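You operate a simulated robot arm through the tools that you are given. There is no shell and no other tool. Be economical: measure what you need, move in short steps, check, and stop when the job is done.

Carry out the task below with a simulated two-armed robot. There is one attempt and no reset: what you move stays moved.

TASK
Put one scoop of powder into the wash tub, shut the box and stir the powder in.
Fine: scoop and stirring stick back on the bench. Set down upright: scoop, stirring stick.

The check looks at the end state, three seconds after you hand in, the way a careful person would. Anything else that was tipped, shoved, dropped, spilled or broken makes it a failure.

THE ROBOT
Two 7-joint arms with fingered hands on one trunk, on a base that drives. Base frame: it is fixed to the floor where the robot stands at the start and does not move with it; the origin is under the middle of the robot, x ahead of it, y to its left, z up. Units: m, rad, N and s.
The left shoulder is at the start at [0.07, 0.132, 1.217], the right one opposite. With the tool pointing down near the work surface each hand reaches from about 0.1 to 0.62 m from the robot's upright axis, wherever it stands, measured 20 degrees to its own side. Places, roughly: powder box lid [0.7, 0, 1]. Payload 2.3 kg a hand.
Tool frame (each hand has its own): the origin (TCP) lies between the finger pads and is the grasp point; the fingertips stand 0.025 m ahead of it; z points along the fingers, y is the line along which they close. Largest opening 0.088 m; the body of the gripper starts 0.029 m behind the TCP. The gripper is a hand of 3 fingers: y runs from the thumb to the fingers, the wrist lies at [-0.013, -0.097, -0.162] in the tool frame, and closing takes about 1.5 s.
Orientation is told as [roll, pitch, yaw] about the base's x, y, z axes, in that order, counted from this pose: with the fingers straight down and the wrist toward the robot, the tool's x, y and z point along [0, 1, 0], [1, 0, 0] and [0, 0, -1] of the base frame.

THE INTERFACE
- The arms move only by the tool apply_moves. It takes "left_moves", "right_moves" or both (then of equal length, played together; a hand with none holds still); each is a list of rows, each a list of 6 numbers: the shift along the tool's x, y, z in m, then the turn, a rotation vector about the tool's x, y, z in rad. In form: [[x, y, z, ax, ay, az], ...]. A call has 1 to 12 rows; each row is the pose to reach, as a shift and turn from the pose commanded when the call began, along the tool's axes at that moment. "left_gripper" and "right_gripper" are, for a hand that has rows, the opening, from 0 (shut) to 1 (fully open), set as the call begins (left out, the last holds). Each row takes 0.2 s and may step no farther than 0.05 m and 0.15 rad from the row before; otherwise, or with a gripper value out of range, the whole call is refused. Where a pose cannot be reached the arm comes as near as it can. A force on the tool above 60 N (or 10 N above the force at the start of the call, whichever is more), or a blocked arm, ends the call early, and 0.2 s more pass. The fingers move at their own pace (about 0.108 m/s each) and stop on an object; they squeeze with about 23 N. The grip force told is the motor's: it shows also when the fingers shut on nothing. Time passes only in rows, and 0.2 s behind the last, so rows that repeat a pose let the fingers close. It gives the time, the measured TCP pose, the force on the tool (base axes), the opening and the grip force at its end, in the units of the frame above (readings bear some noise), with the torque about the TCP (base axes, N m) and any sound that the robot's microphone picked up.
- Cameras (640 x 400 px; columns grow to the right, rows downward): "scene" is now at [0.1331, 0.0014, 1.5291]; the picture's right is [-0.00, -1.00, 0.00], its down [-0.67, 0.00, -0.75] and it looks along [0.75, -0.00, -0.67] (base axes); focal length 261 px, centre (320, 200). "left" rides on the left gripper at [-0.058, -0.085, -0.099] in its tool frame; the picture's right is [-0.67, -0.35, 0.66], its down [0.69, -0.63, 0.37] and it looks along [0.29, 0.69, 0.66] (tool axes); focal length 261 px, centre (320, 200). "right" rides on the right gripper at [0.058, -0.085, -0.099] in its tool frame; the picture's right is [-0.67, 0.35, -0.65], its down [-0.69, -0.63, 0.37] and it looks along [-0.28, 0.69, 0.66] (tool axes); focal length 261 px, centre (320, 200). There is no depth. A picture from a camera that has moved, and an enlarged one, comes with that camera's place and axes in the base frame and with its lens.
- snapshot(camera): a new picture of that camera. No time passes.
- lift_body(by): slides the trunk up (or, below 0, down) by that many m; the arms and the scene camera ride with it, the base frame stays. It gives what a move gives, with no picture.
- drive_base(legs): drives the robot by 1 to 6 legs, each [ahead, left, turn to the left] in m, m and rad, along the robot's own axes; the way and the turn of a leg run together, so that a leg with both is an arc; at most 1.5 m and 3.142 rad a leg. The arms and the cameras ride along, it lands a little off, and it stops where it bumps. It gives what a move gives.
- preshape(shape, hand): the hand has 3 fingers and takes this shape, open, in about a second: jaw (thumb against the fingers, like two jaws); tri (thumb and two fingers); tip (a fingertip pinch); poke (one finger out to press); point (the index stretched); flat (the hand flat); cup (the hand cupped); fist (a fist). The gripper value then closes the fingers along that shape, each until it touches; the sizes above hold for jaw. It gives what a move gives, with no picture.
- turn_head(pan, tilt): turns the head with the scene camera to pan (to the left, within 1.501 rad either way) and tilt (down, from -0.506 to 1.204), counted from straight ahead of the robot. It gives what a move gives.
- close_up(camera, box): a new picture of the part [left, top, right, bottom] of that camera's present view, enlarged. No time passes.
- job_done(): hands the job in; it is judged then, once.

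Work in short steps. Places have to be worked out from the pictures, the camera data and where the tool is seen: move nearer, look again, correct. Check each grasp and each placing, and mend what went wrong. You have 120 turns and 100 pictures in all, those below and enlarged ones among them. Open the grippers and draw the arms clear of the work before you hand the job in, unless the task says otherwise; then end with one line.

The tools are called after "Emit:" by a JSON object that holds its "name" and its "arguments". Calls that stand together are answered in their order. apply_moves: Moves the arms, as the interface text tells. Its arguments: {"type":"object","properties":{"left_moves":{"type":"array","items":{"type":"array","items":{"type":"number"}}},"left_gripper":{"type":"number"},"right_moves":{"type":"array","items":{"type":"array","items":{"type":"number"}}},"right_gripper":{"type":"number"}},"required":[]} The other tools are called the same way: lift_body (by) slides the trunk up or down; preshape (shape, hand) gives the hand a shape; drive_base (legs) drives the base; turn_head (pan, tilt) turns the head that bears the scene camera; snapshot (camera) takes a picture; close_up (camera, box) takes an enlarged picture of a part of a camera's view; job_done () hands the job in.

At the start:

```text
time: 0.0
left_tool_pos: [0.4143, 0.1923, 1.2903]
left_tcp_rot: [0.002, 0.0, 0.002]
left_force: [-0.4, -0.7, -0.3]
left_moment: [-0.06, -0.01, 0.0]
left_finger_gap: 0.0875
left_gripper_force: 0.1
left_shape: jaw
right_tool_pos: [0.441, -0.1048, 1.2753]
right_tcp_rot: [0.0, 0.0, 0.0]
right_force: [0.4, 0.5, 0.2]
right_moment: [0.01, -0.03, 0.0]
right_finger_gap: 0.0876
right_gripper_force: 0.0
right_shape: jaw
trunk travel left (down, up): [-0.775, 0.065]
robot x, y, heading: [0.0024, 0.0018, 0.003]
head pan, tilt: [-0.002, 0.73]
```

scene: 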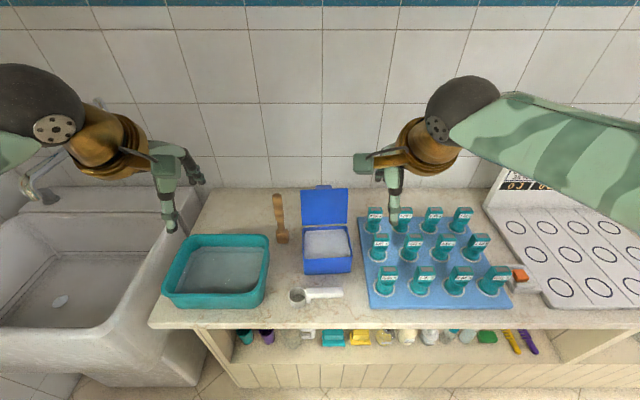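
right: 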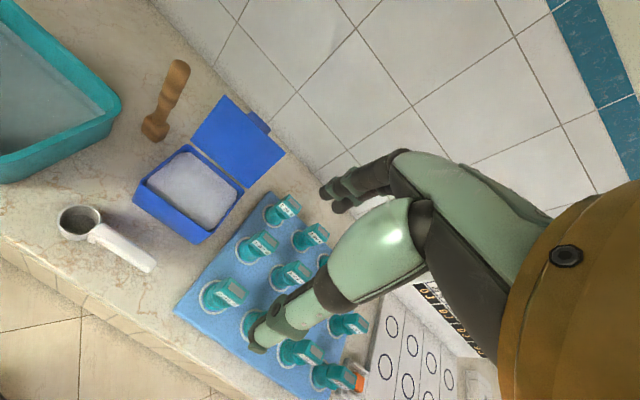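
left: 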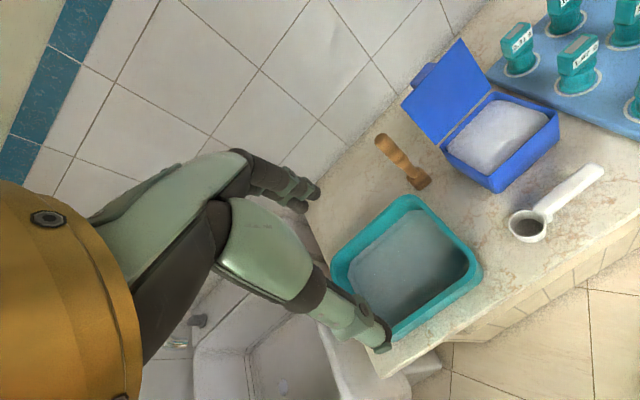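

The scene shows a tub, stick standing, blue open box, scoop lying (handle to the right), and a board of bottles. I take close-ups to measure positions.

Emit:
{"name": "close_up", "arguments": {"camera": "scene", "box": [150, 170, 370, 330]}}

Emit:
{"name": "close_up", "arguments": {"camera": "left", "box": [320, 20, 640, 360]}}

Emit:
{"name": "close_up", "arguments": {"camera": "right", "box": [0, 40, 320, 300]}}

```text
2.50 times, centred on (260, 250) of scene
camera zoom: at [0.1331, 0.0014, 1.5291], right [0.0, -1.0, 0.0], down [-0.67, 0.0, -0.75], along [0.75, 0.0, -0.67], focal length 653 px, centre (470, 75)
```

zoom: 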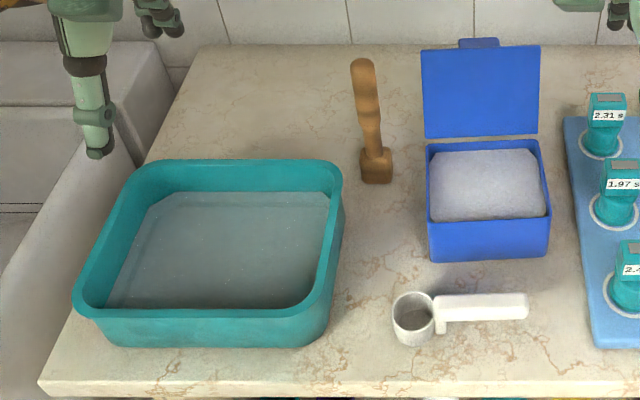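

```text
1.18 times, centred on (480, 190) of left
camera zoom: at [0.3304, 0.1353, 1.3902], right [-0.35, -0.67, -0.66], down [-0.63, 0.69, -0.37], along [0.69, 0.29, -0.66], focal length 307 px, centre (132, 212)
```

zoom: 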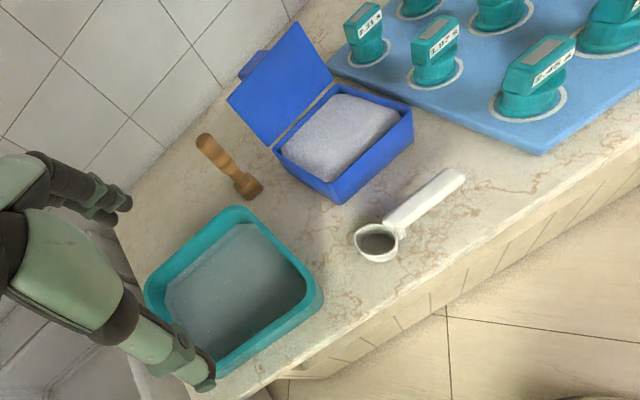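

```text
1.54 times, centred on (160, 170) of right
camera zoom: at [0.3568, -0.047, 1.3735], right [0.35, -0.67, 0.65], down [-0.63, -0.69, -0.37], along [0.69, -0.28, -0.66], focal length 401 px, centre (566, 246)
```

zoom: 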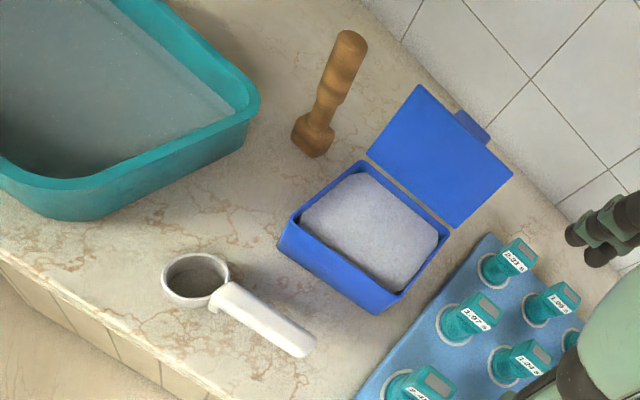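

Triangulated from the three views: scoop cup rim ≈ (0.48, 0.06, 0.89), handle running to y ≈ -0.06, bench ≈ 0.86, box centre ≈ (0.62, -0.02), stick ≈ (0.68, 0.12). I move the right hand above the handle to look closer.

Emit:
{"name": "apply_moves", "arguments": {"right_moves": [[0.015, 0.009, 0.045, 0, 0, 0], [0.03, 0.018, 0.09, 0, 0, 0], [0.045, 0.027, 0.135, 0, 0, 0], [0.06, 0.036, 0.18, 0, 0, 0], [0.065, 0.04, 0.2, 0, 0, 0]], "right_gripper": 1}}

Emit:
{"name": "snapshot", "arguments": {"camera": "right"}}

Emit:
{"name": "snapshot", "arguments": {"camera": "scene"}}

```text
time: 1.2
left_tool_pos: [0.4166, 0.1922, 1.2912]
left_tcp_rot: [-0.001, 0.0, 0.0]
left_force: [-0.5, 0.0, 0.4]
left_moment: [0.02, -0.01, -0.01]
left_finger_gap: 0.0876
left_gripper_force: 0.1
left_shape: jaw
right_tool_pos: [0.4846, -0.0457, 1.0803]
right_tcp_rot: [0.033, -0.002, -0.022]
right_force: [-0.8, -0.1, 0.7]
right_moment: [0.01, -0.03, -0.02]
right_finger_gap: 0.0878
right_gripper_force: 0.0
right_shape: jaw
trunk travel left (down, up): [-0.775, 0.065]
robot x, y, heading: [-0.0038, -0.0046, 0.002]
head pan, tilt: [-0.002, 0.73]
```

```text
93 pictures are left
camera right: at [0.401, 0.0108, 1.18], right [0.33, -0.7, 0.63], down [-0.64, -0.66, -0.39], along [0.69, -0.28, -0.67], focal length 261 px, centre (320, 200)
```

right: 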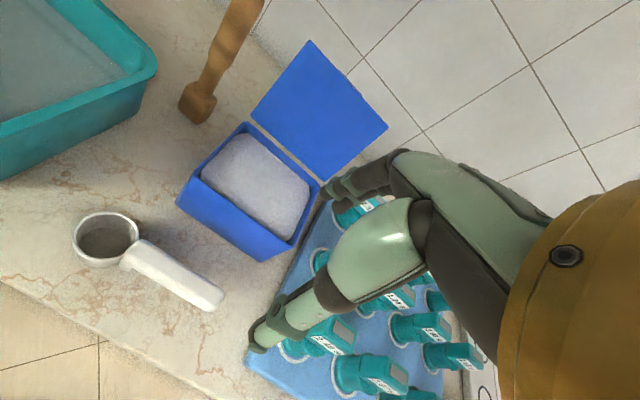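

```text
92 pictures are left
camera scene: at [0.1337, 0.0011, 1.5291], right [0.0, -1.0, 0.0], down [-0.67, 0.0, -0.74], along [0.74, 0.0, -0.67], focal length 261 px, centre (320, 200)
```

scene: 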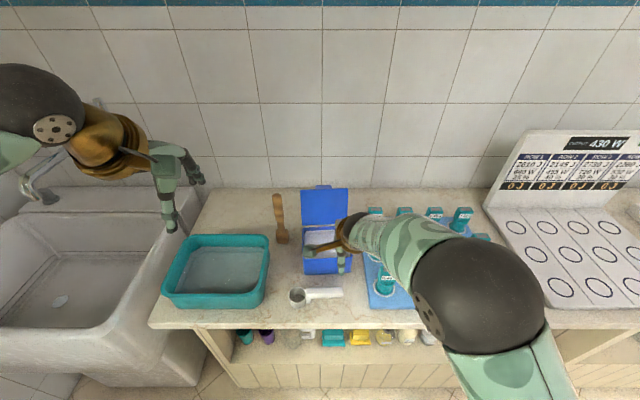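

Handle estimated from (0.484, 0.034) to (0.493, -0.06). Let me enlarge it to see how high it sits.

Emit:
{"name": "close_up", "arguments": {"camera": "right", "box": [40, 180, 260, 330]}}

Emit:
{"name": "close_up", "arguments": {"camera": "scene", "box": [270, 270, 370, 330]}}

Emit:
{"name": "close_up", "arguments": {"camera": "left", "box": [490, 140, 630, 260]}}

```text
2.67 times, centred on (150, 255) of right
camera zoom: at [0.401, 0.0108, 1.18], right [0.33, -0.7, 0.63], down [-0.64, -0.66, -0.39], along [0.69, -0.28, -0.67], focal length 695 px, centre (773, 53)
```

zoom: 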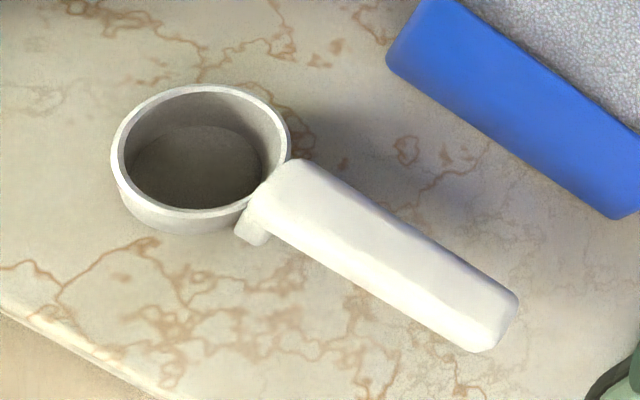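

```text
6.40 times, centred on (320, 300) of scene
camera zoom: at [0.1337, 0.0011, 1.5291], right [0.0, -1.0, 0.0], down [-0.67, 0.0, -0.74], along [0.74, 0.0, -0.67], focal length 1671 px, centre (320, -440)
```

zoom: 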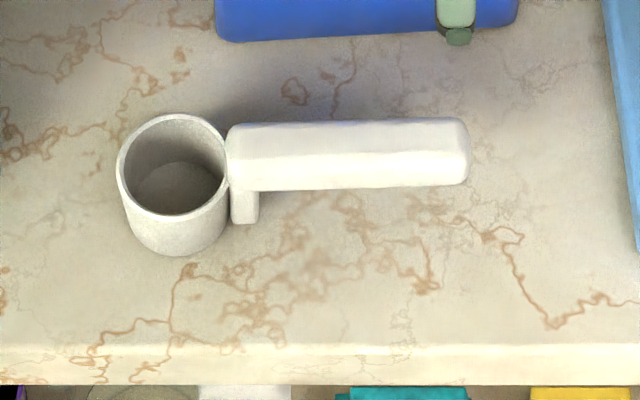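

```text
3.33 times, centred on (560, 200) of left
camera zoom: at [0.3309, 0.135, 1.3901], right [-0.35, -0.67, -0.66], down [-0.63, 0.69, -0.37], along [0.69, 0.29, -0.66], focal length 869 px, centre (-480, 200)
```

zoom: 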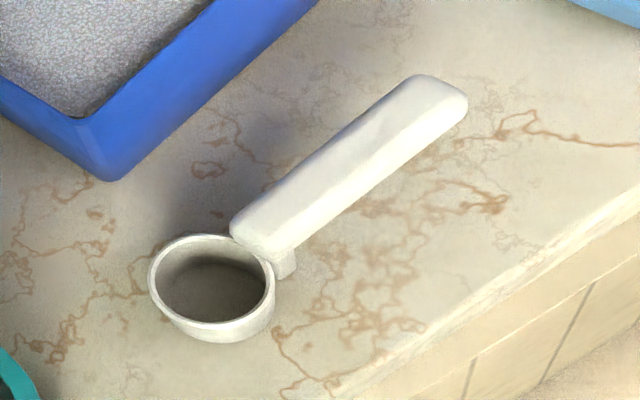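

Bench ≈ 0.835, handle ≈ 0.865 high, floating. I half-close the jaw and descend to just above the handle.

Emit:
{"name": "apply_moves", "arguments": {"right_moves": [[0.004, 0.003, 0.045, 0, 0, 0], [0.008, 0.006, 0.09, 0, 0, 0], [0.012, 0.008, 0.135, 0, 0, 0], [0.012, 0.008, 0.15, 0, 0, 0], [0.012, 0.008, 0.15, 0, 0, 0]], "right_gripper": 0.65}}

Emit:
{"name": "close_up", "arguments": {"camera": "scene", "box": [260, 230, 420, 330]}}

Emit:
{"name": "snapshot", "arguments": {"camera": "right"}}

Emit:
{"name": "close_up", "arguments": {"camera": "left", "box": [480, 80, 640, 260]}}

```text
time: 2.4
left_tool_pos: [0.414, 0.1929, 1.2904]
left_tcp_rot: [0.001, 0.001, 0.0]
left_force: [0.2, -0.5, -0.2]
left_moment: [0.0, -0.01, 0.0]
left_finger_gap: 0.0875
left_gripper_force: 0.0
left_shape: jaw
right_tool_pos: [0.4884, -0.0295, 0.9259]
right_tcp_rot: [0.001, 0.001, 0.001]
right_force: [-0.4, 0.2, -0.4]
right_moment: [0.0, -0.01, 0.01]
right_finger_gap: 0.0574
right_gripper_force: 0.1
right_shape: jaw
trunk travel left (down, up): [-0.775, 0.065]
robot x, y, heading: [0.0009, -0.0003, 0.0]
head pan, tilt: [-0.002, 0.73]
```

```text
4.00 times, centred on (340, 280) of scene
camera zoom: at [0.1331, 0.0017, 1.5291], right [0.0, -1.0, 0.0], down [-0.67, 0.0, -0.75], along [0.75, 0.0, -0.67], focal length 1044 px, centre (240, -120)
```

zoom: 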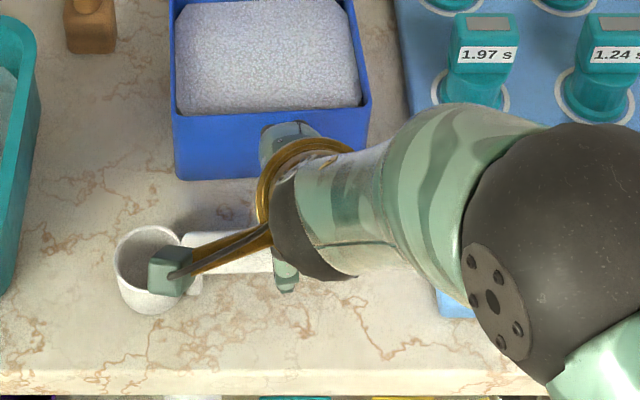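

```text
87 pictures are left
camera right: at [0.404, 0.0294, 1.0235], right [0.35, -0.67, 0.66], down [-0.63, -0.69, -0.37], along [0.69, -0.29, -0.66], focal length 261 px, centre (320, 200)
```

right: 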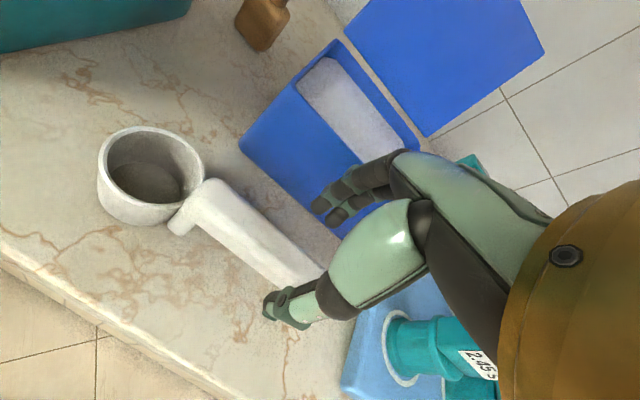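

```text
2.22 times, centred on (560, 170) of left
camera zoom: at [0.3303, 0.1356, 1.3902], right [-0.35, -0.67, -0.66], down [-0.63, 0.69, -0.37], along [0.69, 0.28, -0.66], focal length 579 px, centre (-213, 267)
```

zoom: 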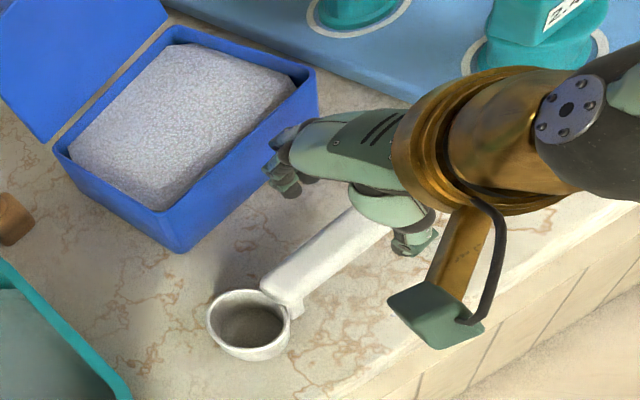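

The handle lies between thumb and fingers, box clear. I descend 5 cm in small steps, watching force.

Emit:
{"name": "apply_moves", "arguments": {"right_moves": [[0, 0, 0.02, 0, 0, 0], [0, 0, 0.04, 0, 0, 0], [0, 0, 0.05, 0, 0, 0], [0, 0, 0.05, 0, 0, 0]]}}

Emit:
{"name": "snapshot", "arguments": {"camera": "right"}}

Emit:
{"name": "close_up", "arguments": {"camera": "left", "box": [500, 120, 640, 240]}}

```text
time: 3.4
left_tool_pos: [0.412, 0.1926, 1.2914]
left_tcp_rot: [0.0, -0.002, -0.001]
left_force: [0.6, -0.7, 0.0]
left_moment: [-0.01, 0.0, 0.0]
left_finger_gap: 0.0877
left_gripper_force: 0.1
left_shape: jaw
right_tool_pos: [0.4886, -0.0273, 0.8749]
right_tcp_rot: [-0.001, -0.005, 0.0]
right_force: [1.7, -0.6, 14.8]
right_moment: [0.0, 0.15, 0.0]
right_finger_gap: 0.0564
right_gripper_force: 0.0
right_shape: jaw
trunk travel left (down, up): [-0.775, 0.065]
robot x, y, heading: [0.0012, -0.0003, -0.001]
head pan, tilt: [-0.002, 0.73]
```

```text
85 pictures are left
camera right: at [0.4038, 0.0312, 0.9734], right [0.34, -0.67, 0.66], down [-0.63, -0.68, -0.37], along [0.7, -0.29, -0.66], focal length 261 px, centre (320, 200)
```

right: 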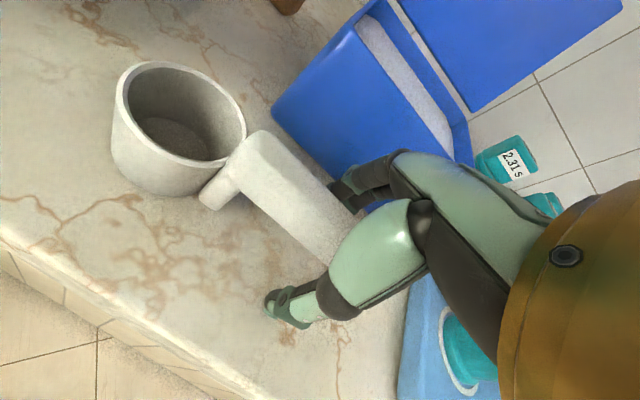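

```text
3.33 times, centred on (570, 180) of left
camera zoom: at [0.3278, 0.1356, 1.3911], right [-0.35, -0.67, -0.66], down [-0.63, 0.69, -0.37], along [0.7, 0.28, -0.66], focal length 869 px, centre (-513, 267)
```

zoom: 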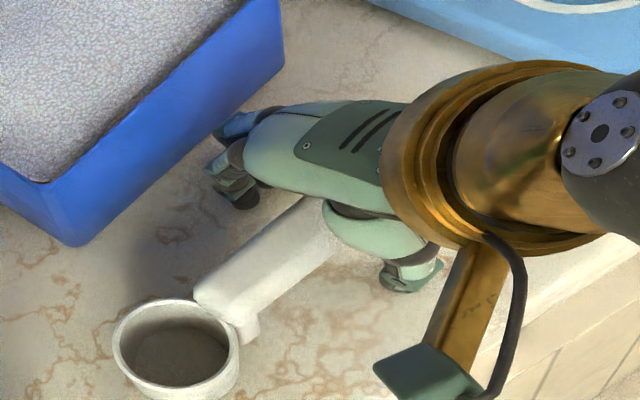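

The fingertips appear to have touched the bench (14.8 N at TCP 0.875, so bench ≈ 0.85). I raise 4 mm and close.

Emit:
{"name": "apply_moves", "arguments": {"right_moves": [[0, 0, -0.005, 0, 0, 0], [0, 0, -0.005, 0, 0, 0], [0, 0, -0.005, 0, 0, 0], [0, 0, -0.005, 0, 0, 0], [0, 0, -0.005, 0, 0, 0], [0, 0, -0.005, 0, 0, 0], [0, 0, -0.005, 0, 0, 0]], "right_gripper": 0}}

Emit:
{"name": "snapshot", "arguments": {"camera": "right"}}

```text
time: 5.0
left_tool_pos: [0.4145, 0.1926, 1.2901]
left_tcp_rot: [0.0, 0.001, -0.001]
left_force: [0.7, 0.0, -0.2]
left_moment: [-0.01, 0.01, 0.01]
left_finger_gap: 0.0877
left_gripper_force: 0.1
left_shape: jaw
right_tool_pos: [0.4896, -0.0281, 0.8793]
right_tcp_rot: [0.0, 0.0, 0.001]
right_force: [-0.1, -0.2, -0.1]
right_moment: [0.02, -0.02, -0.01]
right_finger_gap: 0.0116
right_gripper_force: 23.5
right_shape: jaw
trunk travel left (down, up): [-0.775, 0.065]
robot x, y, heading: [0.0026, 0.0008, -0.005]
head pan, tilt: [-0.002, 0.73]
```

```text
83 pictures are left
camera right: at [0.4049, 0.0308, 0.9775], right [0.35, -0.67, 0.65], down [-0.63, -0.69, -0.37], along [0.69, -0.28, -0.66], focal length 261 px, centre (320, 200)
```

right: 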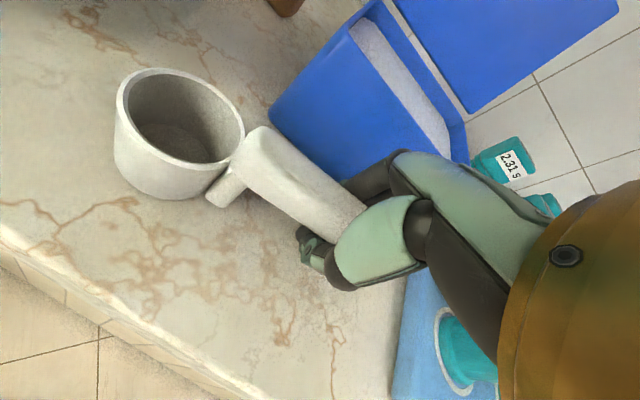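

Grip force 23.5 at gap 11.6 mm; I lift 3 cm to test the grasp.

Emit:
{"name": "apply_moves", "arguments": {"right_moves": [[0, 0, -0.01, 0, 0, 0], [0, 0, -0.02, 0, 0, 0], [0, 0, -0.03, 0, 0, 0], [0, 0, -0.03, 0, 0, 0]]}}

Emit:
{"name": "snapshot", "arguments": {"camera": "right"}}

Emit:
{"name": "close_up", "arguments": {"camera": "left", "box": [480, 80, 640, 260]}}

```text
time: 6.0
left_tool_pos: [0.415, 0.1916, 1.2907]
left_tcp_rot: [0.0, 0.001, -0.001]
left_force: [-0.2, 0.0, 0.3]
left_moment: [0.0, 0.0, -0.02]
left_finger_gap: 0.0878
left_gripper_force: 0.0
left_shape: jaw
right_tool_pos: [0.4871, -0.0273, 0.9085]
right_tcp_rot: [-0.001, -0.001, -0.002]
right_force: [0.3, 0.2, -1.0]
right_moment: [-0.01, -0.01, 0.01]
right_finger_gap: 0.0111
right_gripper_force: 22.7
right_shape: jaw
trunk travel left (down, up): [-0.775, 0.065]
robot x, y, heading: [0.0016, 0.0004, -0.004]
head pan, tilt: [-0.002, 0.73]
```

```text
82 pictures are left
camera right: at [0.4038, 0.0307, 1.0076], right [0.35, -0.67, 0.65], down [-0.63, -0.68, -0.37], along [0.69, -0.29, -0.66], focal length 261 px, centre (320, 200)
```

right: 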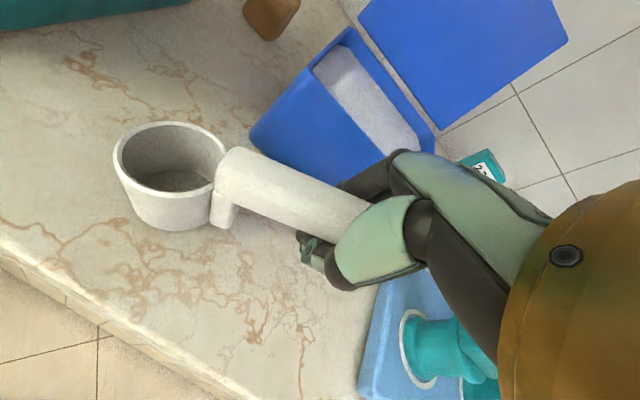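

```text
2.22 times, centred on (560, 170) of left
camera zoom: at [0.3307, 0.1354, 1.3902], right [-0.35, -0.67, -0.66], down [-0.63, 0.69, -0.37], along [0.69, 0.29, -0.66], focal length 579 px, centre (-213, 267)
```

zoom: 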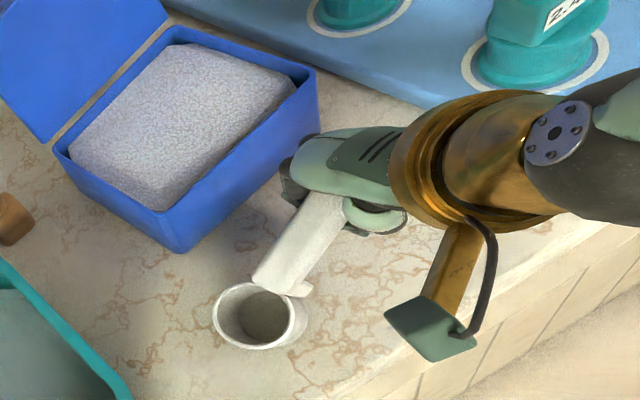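

The scoop is lifted, but perhaps rotated in the grip; look in detail.

Emit:
{"name": "close_up", "arguments": {"camera": "right", "box": [90, 100, 390, 290]}}

Emit:
{"name": "close_up", "arguments": {"camera": "scene", "box": [260, 250, 380, 330]}}

```text
2.11 times, centred on (240, 195) of right
camera zoom: at [0.4038, 0.0307, 1.0076], right [0.35, -0.67, 0.65], down [-0.63, -0.68, -0.37], along [0.69, -0.29, -0.66], focal length 549 px, centre (488, 210)
```

zoom: 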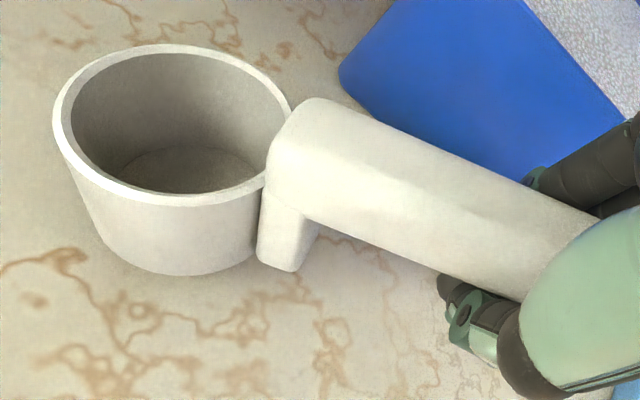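

```text
5.00 times, centred on (320, 290) of scene
camera zoom: at [0.1334, 0.0015, 1.5291], right [0.0, -1.0, 0.0], down [-0.67, 0.0, -0.75], along [0.75, 0.0, -0.67], focal length 1305 px, centre (320, -250)
```

zoom: 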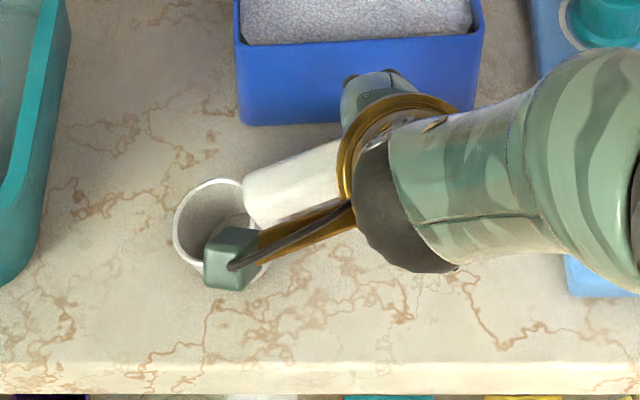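

The scoop is held, yawed ~18° in the grip and nearly level. I lift it to safe height, and look down to see how much room the base has ahead.

Emit:
{"name": "apply_moves", "arguments": {"right_moves": [[0, 0, -0.03, 0, 0, 0], [0, 0, -0.06, 0, 0, 0], [0, 0, -0.09, 0, 0, 0], [0, 0, -0.12, 0, 0, 0], [0, 0, -0.14, 0, 0, 0], [0, 0, -0.14, 0, 0, 0]]}}

Emit:
{"name": "turn_head", "arguments": {"pan": 0, "tilt": 1.2}}

Emit:
{"name": "snapshot", "arguments": {"camera": "scene"}}

Emit:
{"name": "snapshot", "arguments": {"camera": "right"}}

```text
time: 7.4
left_tool_pos: [0.4169, 0.192, 1.2907]
left_tcp_rot: [-0.001, 0.0, 0.0]
left_force: [-0.2, -0.6, 0.5]
left_moment: [-0.01, -0.01, 0.01]
left_finger_gap: 0.0876
left_gripper_force: 0.1
left_shape: jaw
right_tool_pos: [0.4885, -0.0264, 1.0471]
right_tcp_rot: [-0.001, 0.001, 0.001]
right_force: [0.5, -0.2, -0.8]
right_moment: [-0.07, -0.01, 0.03]
right_finger_gap: 0.0106
right_gripper_force: 22.7
right_shape: jaw
trunk travel left (down, up): [-0.775, 0.065]
robot x, y, heading: [-0.0043, -0.0002, 0.002]
head pan, tilt: [-0.002, 0.73]
```

```text
time: 8.3
left_tool_pos: [0.415, 0.1922, 1.2897]
left_tcp_rot: [0.001, -0.001, 0.0]
left_force: [0.2, -1.0, -0.4]
left_moment: [-0.01, -0.02, -0.03]
left_finger_gap: 0.0876
left_gripper_force: 0.0
left_shape: jaw
right_tool_pos: [0.4882, -0.0257, 1.0484]
right_tcp_rot: [0.001, 0.0, 0.0]
right_force: [-0.6, 0.9, -1.0]
right_moment: [-0.05, -0.01, -0.02]
right_finger_gap: 0.0111
right_gripper_force: 22.9
right_shape: jaw
trunk travel left (down, up): [-0.775, 0.065]
robot x, y, heading: [0.0026, -0.0025, 0.001]
head pan, tilt: [0.0, 1.201]
```

```text
78 pictures are left
camera scene: at [0.1056, 0.0017, 1.4957], right [0.0, -1.0, 0.0], down [-0.93, 0.0, -0.36], along [0.36, 0.0, -0.93], focal length 261 px, centre (320, 200)
```

scene: 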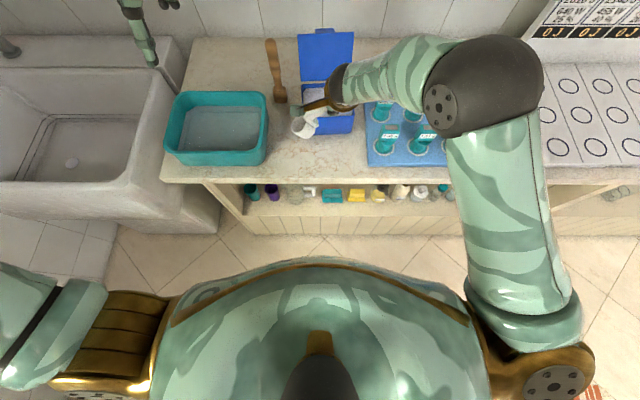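

```text
77 pictures are left
camera right: at [0.4035, 0.0319, 1.1461], right [0.35, -0.67, 0.65], down [-0.63, -0.69, -0.37], along [0.69, -0.28, -0.66], focal length 261 px, centre (320, 200)
```

right: 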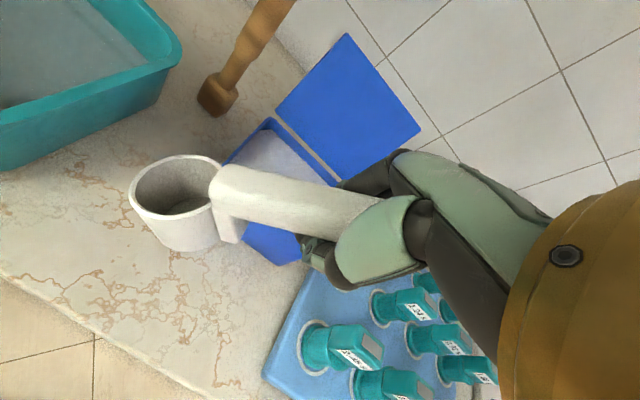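

The cup is drooping about 18° in the grip, so the hold is too low on the handle (fingertips closed beneath it). I'll set it down again and regrasp higher; first level the cup by rolling the hand, and turn the head back.

Emit:
{"name": "apply_moves", "arguments": {"right_moves": [[0, 0, 0.03, 0, 0.1, 0], [0, 0, 0.06, 0, 0.2, 0], [0, 0, 0.08, 0, 0.3, 0], [0, 0, 0.08, 0, 0.3, 0]]}}

Emit:
{"name": "turn_head", "arguments": {"pan": 0, "tilt": 0.73}}

Emit:
{"name": "snapshot", "arguments": {"camera": "right"}}

Emit:
{"name": "close_up", "arguments": {"camera": "left", "box": [480, 80, 640, 260]}}

Emit:
{"name": "close_up", "arguments": {"camera": "scene", "box": [260, 230, 420, 330]}}

```text
time: 9.3
left_tool_pos: [0.4152, 0.1918, 1.2904]
left_tcp_rot: [0.0, -0.001, 0.0]
left_force: [0.4, 0.0, 1.1]
left_moment: [-0.02, -0.02, -0.04]
left_finger_gap: 0.0876
left_gripper_force: 0.1
left_shape: jaw
right_tool_pos: [0.4907, -0.0304, 0.9692]
right_tcp_rot: [0.301, 0.001, 0.0]
right_force: [0.4, 0.2, -1.1]
right_moment: [-0.07, 0.01, 0.02]
right_finger_gap: 0.0108
right_gripper_force: 22.8
right_shape: jaw
trunk travel left (down, up): [-0.775, 0.065]
robot x, y, heading: [0.0036, -0.0012, 0.003]
head pan, tilt: [0.0, 1.201]
```

```text
time: 10.2
left_tool_pos: [0.4153, 0.1934, 1.2912]
left_tcp_rot: [0.0, 0.0, 0.001]
left_force: [-0.4, 0.8, 0.6]
left_moment: [0.02, -0.01, 0.01]
left_finger_gap: 0.0878
left_gripper_force: 0.1
left_shape: jaw
right_tool_pos: [0.49, -0.0309, 0.9688]
right_tcp_rot: [0.301, -0.002, -0.001]
right_force: [-0.1, -0.1, -0.1]
right_moment: [-0.06, 0.01, -0.03]
right_finger_gap: 0.0108
right_gripper_force: 22.9
right_shape: jaw
trunk travel left (down, up): [-0.775, 0.065]
robot x, y, heading: [0.0007, -0.0, -0.001]
head pan, tilt: [0.0, 0.73]
```

```text
76 pictures are left
camera right: at [0.4053, -0.0036, 1.0793], right [0.35, -0.83, 0.43], down [-0.63, -0.55, -0.55], along [0.69, -0.08, -0.72], focal length 261 px, centre (320, 200)
```

right: 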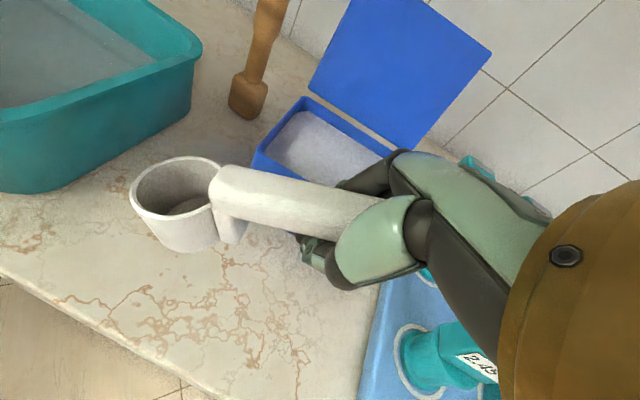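

```text
2.22 times, centred on (560, 170) of left
camera zoom: at [0.3307, 0.1354, 1.3901], right [-0.35, -0.67, -0.66], down [-0.63, 0.69, -0.37], along [0.69, 0.29, -0.66], focal length 579 px, centre (-213, 267)
```

zoom: 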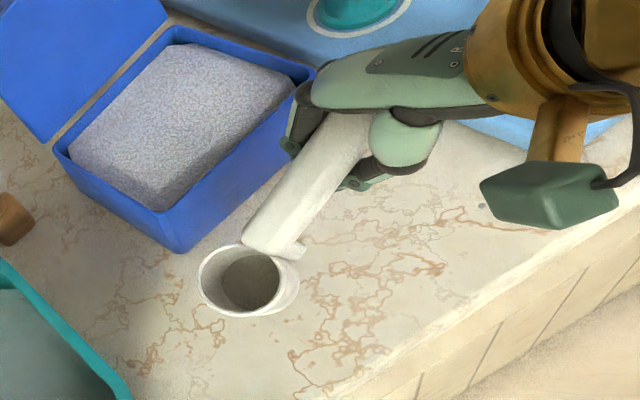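

```text
4.00 times, centred on (340, 280) of scene
camera zoom: at [0.1334, 0.0016, 1.529], right [0.0, -1.0, 0.0], down [-0.67, 0.0, -0.74], along [0.74, 0.0, -0.67], focal length 1044 px, centre (240, -120)
```

zoom: 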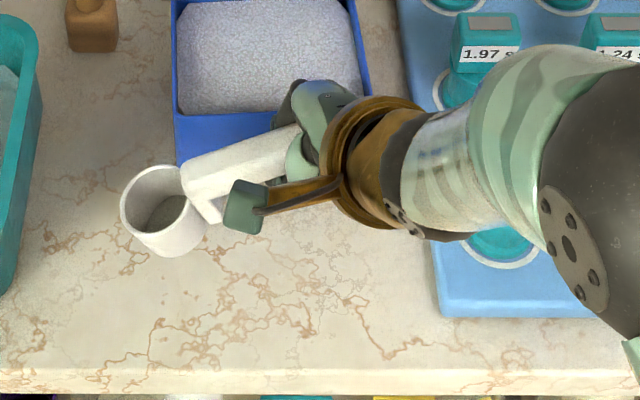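

The scoop is now stable relative to the hand. I roll 0.12 more to level the cup and lower it towards the bench.

Emit:
{"name": "apply_moves", "arguments": {"right_moves": [[0, -0.0, 0.03, 0, 0.06, 0], [0, 0.0, 0.055, 0, 0.12, 0], [0, 0.0, 0.055, 0, 0.12, 0]]}}

Emit:
{"name": "close_up", "arguments": {"camera": "scene", "box": [260, 230, 420, 330]}}

Emit:
{"name": "snapshot", "arguments": {"camera": "right"}}

```text
time: 11.0
left_tool_pos: [0.4143, 0.1935, 1.2908]
left_tcp_rot: [-0.001, -0.001, -0.001]
left_force: [0.1, -1.1, 0.8]
left_moment: [0.01, 0.0, 0.02]
left_finger_gap: 0.0877
left_gripper_force: 0.0
left_shape: jaw
right_tool_pos: [0.4887, -0.0135, 0.9153]
right_tcp_rot: [0.422, 0.0, -0.001]
right_force: [0.5, -0.4, -1.3]
right_moment: [-0.08, -0.06, -0.01]
right_finger_gap: 0.0105
right_gripper_force: 23.1
right_shape: jaw
trunk travel left (down, up): [-0.775, 0.065]
robot x, y, heading: [-0.0013, -0.0014, 0.0]
head pan, tilt: [0.0, 0.73]
```

```text
4.00 times, centred on (340, 280) of scene
camera zoom: at [0.1329, 0.0018, 1.5292], right [0.0, -1.0, 0.0], down [-0.67, 0.0, -0.75], along [0.75, 0.0, -0.67], focal length 1044 px, centre (240, -120)
```

zoom: 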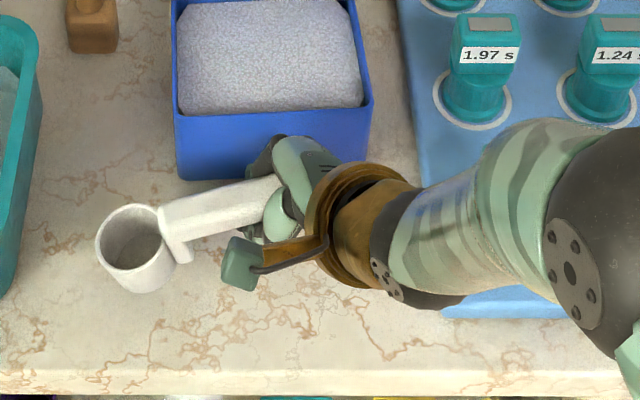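

```text
72 pictures are left
camera right: at [0.4045, -0.0002, 1.0287], right [0.35, -0.88, 0.32], down [-0.63, -0.48, -0.61], along [0.69, 0.01, -0.72], focal length 261 px, centre (320, 200)
```

right: 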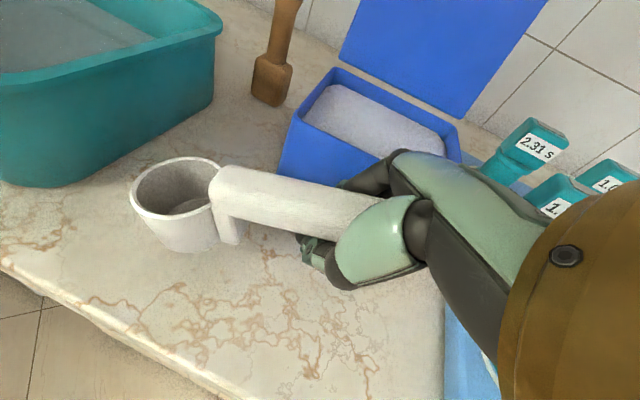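

Cup looks level, about 2 cm above the bench. I lower straight down in base axes until it touches.

Emit:
{"name": "apply_moves", "arguments": {"right_moves": [[-0.004, 0, 0.0091, 0, 0, 0], [-0.0061, 0, 0.0137, 0, 0, 0], [-0.0082, 0, 0.0183, 0, 0, 0], [-0.0082, 0, 0.0183, 0, 0, 0]]}}

Emit:
{"name": "snapshot", "arguments": {"camera": "right"}}

```text
time: 12.0
left_tool_pos: [0.4149, 0.1923, 1.2893]
left_tcp_rot: [0.0, -0.001, 0.0]
left_force: [0.2, -0.5, -0.3]
left_moment: [-0.01, 0.03, 0.01]
left_finger_gap: 0.0878
left_gripper_force: 0.0
left_shape: jaw
right_tool_pos: [0.49, -0.0113, 0.898]
right_tcp_rot: [0.421, 0.0, 0.001]
right_force: [1.3, -1.3, -1.4]
right_moment: [-0.06, 0.01, -0.01]
right_finger_gap: 0.0107
right_gripper_force: 23.3
right_shape: jaw
trunk travel left (down, up): [-0.775, 0.065]
robot x, y, heading: [0.0062, 0.0008, 0.0]
head pan, tilt: [0.0, 0.73]
```

```text
71 pictures are left
camera right: at [0.4049, 0.001, 1.0104], right [0.35, -0.88, 0.32], down [-0.63, -0.48, -0.61], along [0.69, 0.01, -0.72], focal length 261 px, centre (320, 200)
```

right: 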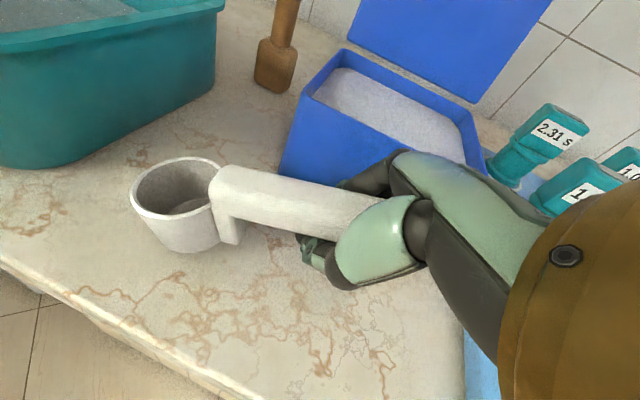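

Still no contact; I lower in 3 mm steps further.

Emit:
{"name": "apply_moves", "arguments": {"right_moves": [[-0.0016, 0, 0.0037, 0, 0, 0], [-0.0033, 0, 0.0073, 0, 0, 0], [-0.0049, 0, 0.011, 0, 0, 0], [-0.0049, 0, 0.011, 0, 0, 0]]}}

Emit:
{"name": "close_up", "arguments": {"camera": "right", "box": [100, 120, 420, 320]}}

```text
time: 13.0
left_tool_pos: [0.4155, 0.1929, 1.2896]
left_tcp_rot: [-0.001, 0.0, 0.001]
left_force: [1.0, 0.4, -1.3]
left_moment: [-0.02, 0.0, 0.01]
left_finger_gap: 0.0875
left_gripper_force: 0.0
left_shape: jaw
right_tool_pos: [0.4914, -0.0122, 0.8865]
right_tcp_rot: [0.419, 0.0, 0.0]
right_force: [0.4, -0.3, 0.5]
right_moment: [0.03, 0.01, 0.01]
right_finger_gap: 0.0106
right_gripper_force: 22.8
right_shape: jaw
trunk travel left (down, up): [-0.775, 0.065]
robot x, y, heading: [0.0023, 0.0022, -0.002]
head pan, tilt: [0.0, 0.73]
```

```text
2.00 times, centred on (260, 220) of right
camera zoom: at [0.4057, 0.0009, 0.9994], right [0.35, -0.88, 0.32], down [-0.63, -0.48, -0.61], along [0.69, 0.01, -0.72], focal length 521 px, centre (440, 160)
```

zoom: 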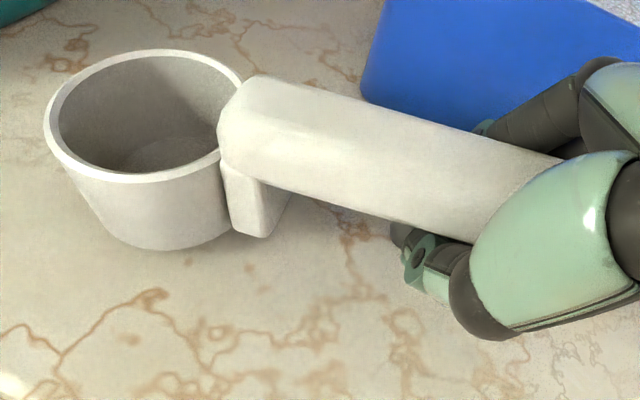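

The cup rests on the bench now (moment reversed). I open to release, then raise the hand.

Emit:
{"name": "apply_moves", "arguments": {"right_moves": [[0, 0, 0, 0, 0, 0], [0, 0, 0, 0, 0, 0], [0, 0, 0, 0, 0, 0], [0, 0, 0, 0, 0, 0], [0, 0, -0.04, 0, 0, 0], [0, 0, -0.08, 0, 0, 0], [0, 0, -0.1, 0, -0.12, 0], [0, 0, -0.1, 0, -0.26, 0], [0, 0, -0.1, 0, -0.41, 0], [0, 0, -0.1, 0, -0.42, 0]], "right_gripper": 0.7}}

Emit:
{"name": "snapshot", "arguments": {"camera": "right"}}

Emit:
{"name": "close_up", "arguments": {"camera": "scene", "box": [260, 230, 420, 330]}}

Emit:
{"name": "close_up", "arguments": {"camera": "left", "box": [480, 80, 640, 260]}}

```text
time: 15.2
left_tool_pos: [0.4157, 0.1915, 1.2894]
left_tcp_rot: [0.0, -0.002, -0.001]
left_force: [-0.3, 0.1, 0.1]
left_moment: [-0.03, -0.02, 0.0]
left_finger_gap: 0.0874
left_gripper_force: 0.1
left_shape: jaw
right_tool_pos: [0.4892, -0.0536, 0.9776]
right_tcp_rot: [0.032, -0.009, 0.003]
right_force: [0.0, 0.0, -0.2]
right_moment: [-0.01, 0.02, -0.02]
right_finger_gap: 0.0615
right_gripper_force: 0.0
right_shape: jaw
trunk travel left (down, up): [-0.775, 0.065]
robot x, y, heading: [0.0059, 0.0024, 0.002]
head pan, tilt: [0.0, 0.73]
```

```text
69 pictures are left
camera right: at [0.4042, 0.0018, 1.0776], right [0.34, -0.69, 0.64], down [-0.62, -0.67, -0.39], along [0.7, -0.26, -0.66], focal length 261 px, centre (320, 200)
```

right: 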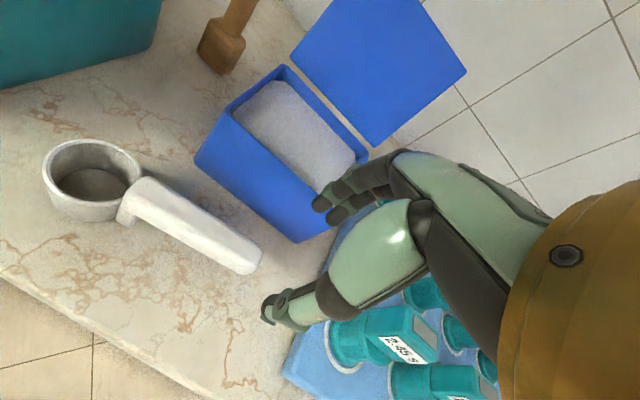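

```text
4.00 times, centred on (340, 280) of scene
camera zoom: at [0.1334, 0.0008, 1.5291], right [0.0, -1.0, 0.0], down [-0.67, 0.0, -0.75], along [0.75, 0.0, -0.67], focal length 1044 px, centre (240, -120)
```

zoom: 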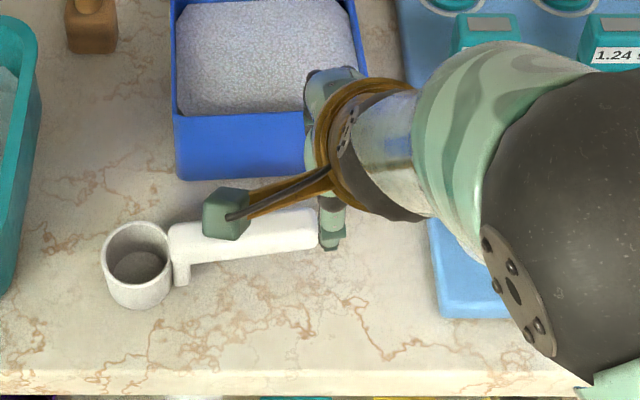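

```text
2.22 times, centred on (560, 170) of left
camera zoom: at [0.3306, 0.1346, 1.3902], right [-0.35, -0.67, -0.66], down [-0.63, 0.69, -0.37], along [0.69, 0.29, -0.66], focal length 579 px, centre (-213, 267)
```

zoom: 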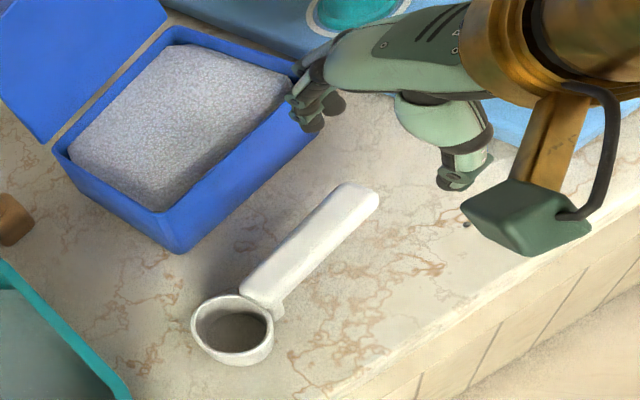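

The scoop stands upright; handle from about (0.486, 0.045) to (0.498, -0.05), yaw ≈ 0.13. I move over mid-handle, aligned, staying just above.

Emit:
{"name": "apply_moves", "arguments": {"right_moves": [[0.02, 0.001, 0.01, 0, 0, -0.06], [0.04, 0.002, 0.02, 0, 0, -0.13], [0.054, 0.002, 0.045, 0, 0, -0.13], [0.054, 0.002, 0.045, 0, 0, -0.13]], "right_gripper": 0.65}}

Emit:
{"name": "snapshot", "arguments": {"camera": "right"}}

Emit:
{"name": "close_up", "arguments": {"camera": "left", "box": [480, 80, 640, 260]}}

```text
time: 16.2
left_tool_pos: [0.4137, 0.1926, 1.2905]
left_tcp_rot: [0.0, -0.002, 0.0]
left_force: [-0.1, 0.5, 0.2]
left_moment: [0.01, 0.0, 0.03]
left_finger_gap: 0.0876
left_gripper_force: 0.0
left_shape: jaw
right_tool_pos: [0.4929, 0.0019, 0.9308]
right_tcp_rot: [0.002, 0.001, 0.13]
right_force: [-0.3, 0.9, -0.2]
right_moment: [0.01, 0.01, -0.01]
right_finger_gap: 0.0578
right_gripper_force: 0.0
right_shape: jaw
right hand out of reach, approached as far as the arm can: row 1
trunk travel left (down, up): [-0.775, 0.065]
robot x, y, heading: [0.0037, 0.0013, 0.003]
head pan, tilt: [0.0, 0.73]
```

```text
66 pictures are left
camera right: at [0.4016, 0.0477, 1.0294], right [0.43, -0.62, 0.65], down [-0.54, -0.76, -0.37], along [0.73, -0.19, -0.66], focal length 261 px, centre (320, 200)
```

right: 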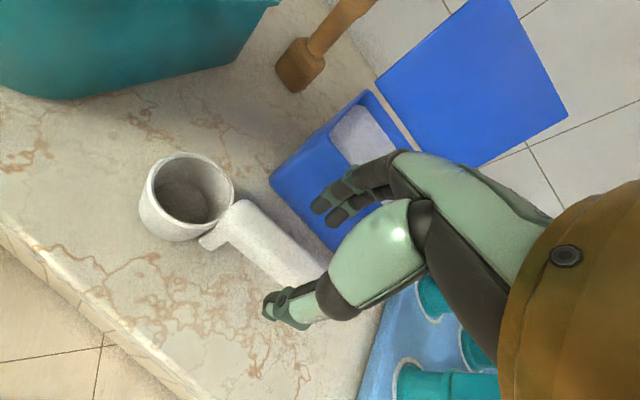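

```text
2.22 times, centred on (560, 170) of left
camera zoom: at [0.3302, 0.1353, 1.3903], right [-0.35, -0.67, -0.66], down [-0.63, 0.69, -0.37], along [0.69, 0.29, -0.66], focal length 579 px, centre (-213, 267)
```

zoom: 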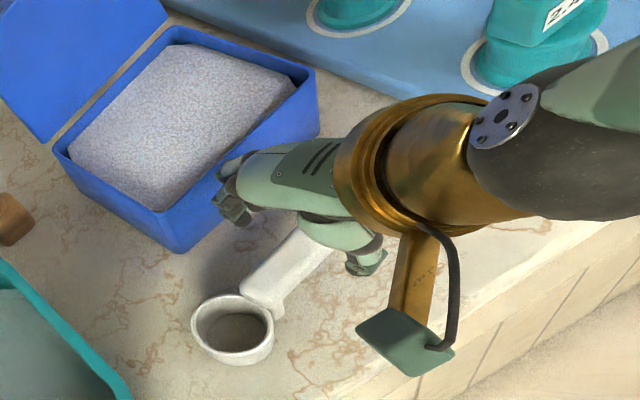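

Aligned over the handle. I descend to TCP z ≈ 0.89 and close.

Emit:
{"name": "apply_moves", "arguments": {"right_moves": [[0, 0, 0.02, 0, 0, 0], [0, 0, 0.041, 0, 0, 0], [0, 0, 0.041, 0, 0, 0]]}}

Emit:
{"name": "apply_moves", "arguments": {"right_moves": [[0, 0, 0, 0, 0, 0], [0, 0, 0, 0, 0, 0], [0, 0, 0, 0, 0, 0], [0, 0, 0, 0, 0, 0], [0, 0, 0, 0, 0, 0], [0, 0, 0, 0, 0, 0], [0, 0, 0, 0, 0, 0], [0, 0, 0, 0, 0, 0]], "right_gripper": 0}}

Emit:
{"name": "snapshot", "arguments": {"camera": "right"}}

```text
time: 17.0
left_tool_pos: [0.4141, 0.1932, 1.2913]
left_tcp_rot: [0.0, 0.001, -0.001]
left_force: [0.7, -1.6, 0.4]
left_moment: [0.03, 0.02, 0.02]
left_finger_gap: 0.0877
left_gripper_force: 0.1
left_shape: jaw
right_tool_pos: [0.4919, 0.0002, 0.8911]
right_tcp_rot: [0.0, 0.001, 0.129]
right_force: [-0.7, 0.7, 0.3]
right_moment: [0.0, -0.01, -0.02]
right_finger_gap: 0.0576
right_gripper_force: 0.1
right_shape: jaw
trunk travel left (down, up): [-0.775, 0.065]
robot x, y, heading: [0.0015, 0.0013, 0.0]
head pan, tilt: [0.0, 0.73]
```

```text
time: 18.8
left_tool_pos: [0.4147, 0.1924, 1.2906]
left_tcp_rot: [0.001, 0.002, 0.0]
left_force: [0.0, 0.2, -0.9]
left_moment: [0.01, -0.03, 0.0]
left_finger_gap: 0.0878
left_gripper_force: 0.0
left_shape: jaw
right_tool_pos: [0.4931, -0.0005, 0.8906]
right_tcp_rot: [0.001, 0.0, 0.128]
right_force: [0.2, 0.3, -1.2]
right_moment: [0.05, -0.01, -0.01]
right_finger_gap: 0.0136
right_gripper_force: 22.9
right_shape: jaw
trunk travel left (down, up): [-0.775, 0.065]
robot x, y, heading: [0.0003, -0.0008, 0.002]
head pan, tilt: [0.0, 0.73]
```

```text
64 pictures are left
camera right: at [0.4013, 0.0468, 0.9893], right [0.43, -0.62, 0.65], down [-0.54, -0.76, -0.37], along [0.73, -0.19, -0.66], focal length 261 px, centre (320, 200)
```

right: 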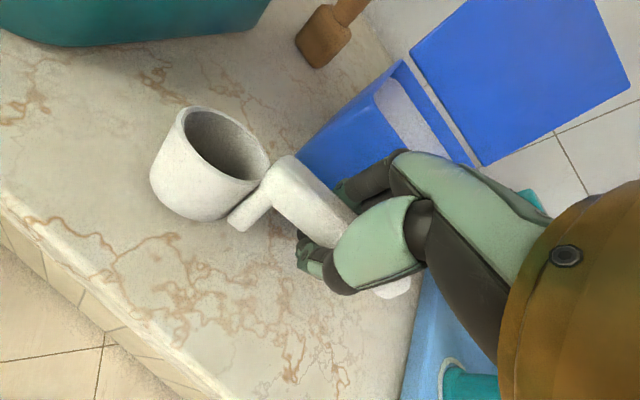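

Gap 13.6 mm and the cup seems to have tilted while closing; look from the other cameras.

Emit:
{"name": "close_up", "arguments": {"camera": "left", "box": [500, 120, 640, 240]}}

Emit:
{"name": "close_up", "arguments": {"camera": "scene", "box": [260, 250, 380, 330]}}

```text
3.33 times, centred on (570, 180) of left
camera zoom: at [0.3305, 0.1355, 1.3902], right [-0.35, -0.67, -0.66], down [-0.63, 0.69, -0.37], along [0.69, 0.29, -0.66], focal length 869 px, centre (-513, 267)
```

zoom: 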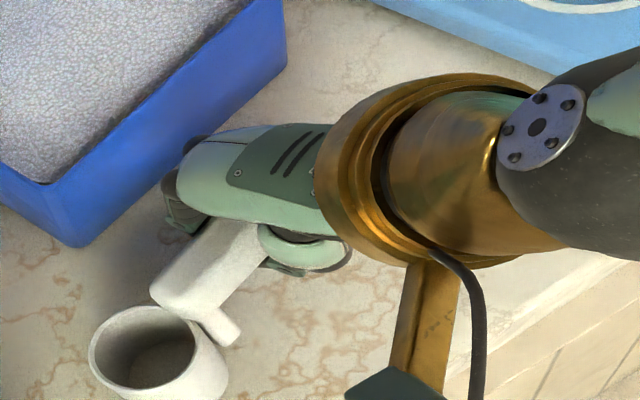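

```text
5.00 times, centred on (320, 290) of scene
camera zoom: at [0.1332, 0.0018, 1.5291], right [0.0, -1.0, 0.0], down [-0.67, 0.0, -0.75], along [0.75, 0.0, -0.67], focal length 1305 px, centre (320, -250)
```

zoom: 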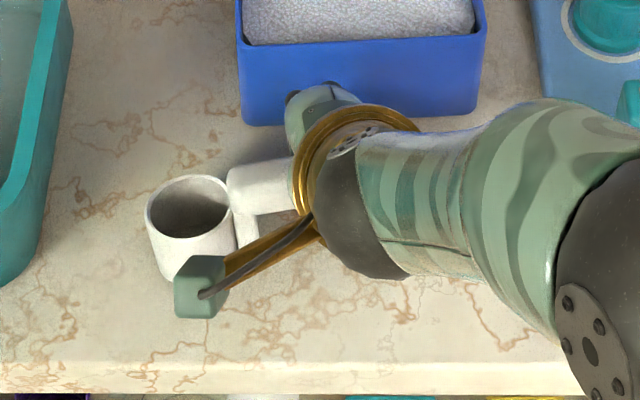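

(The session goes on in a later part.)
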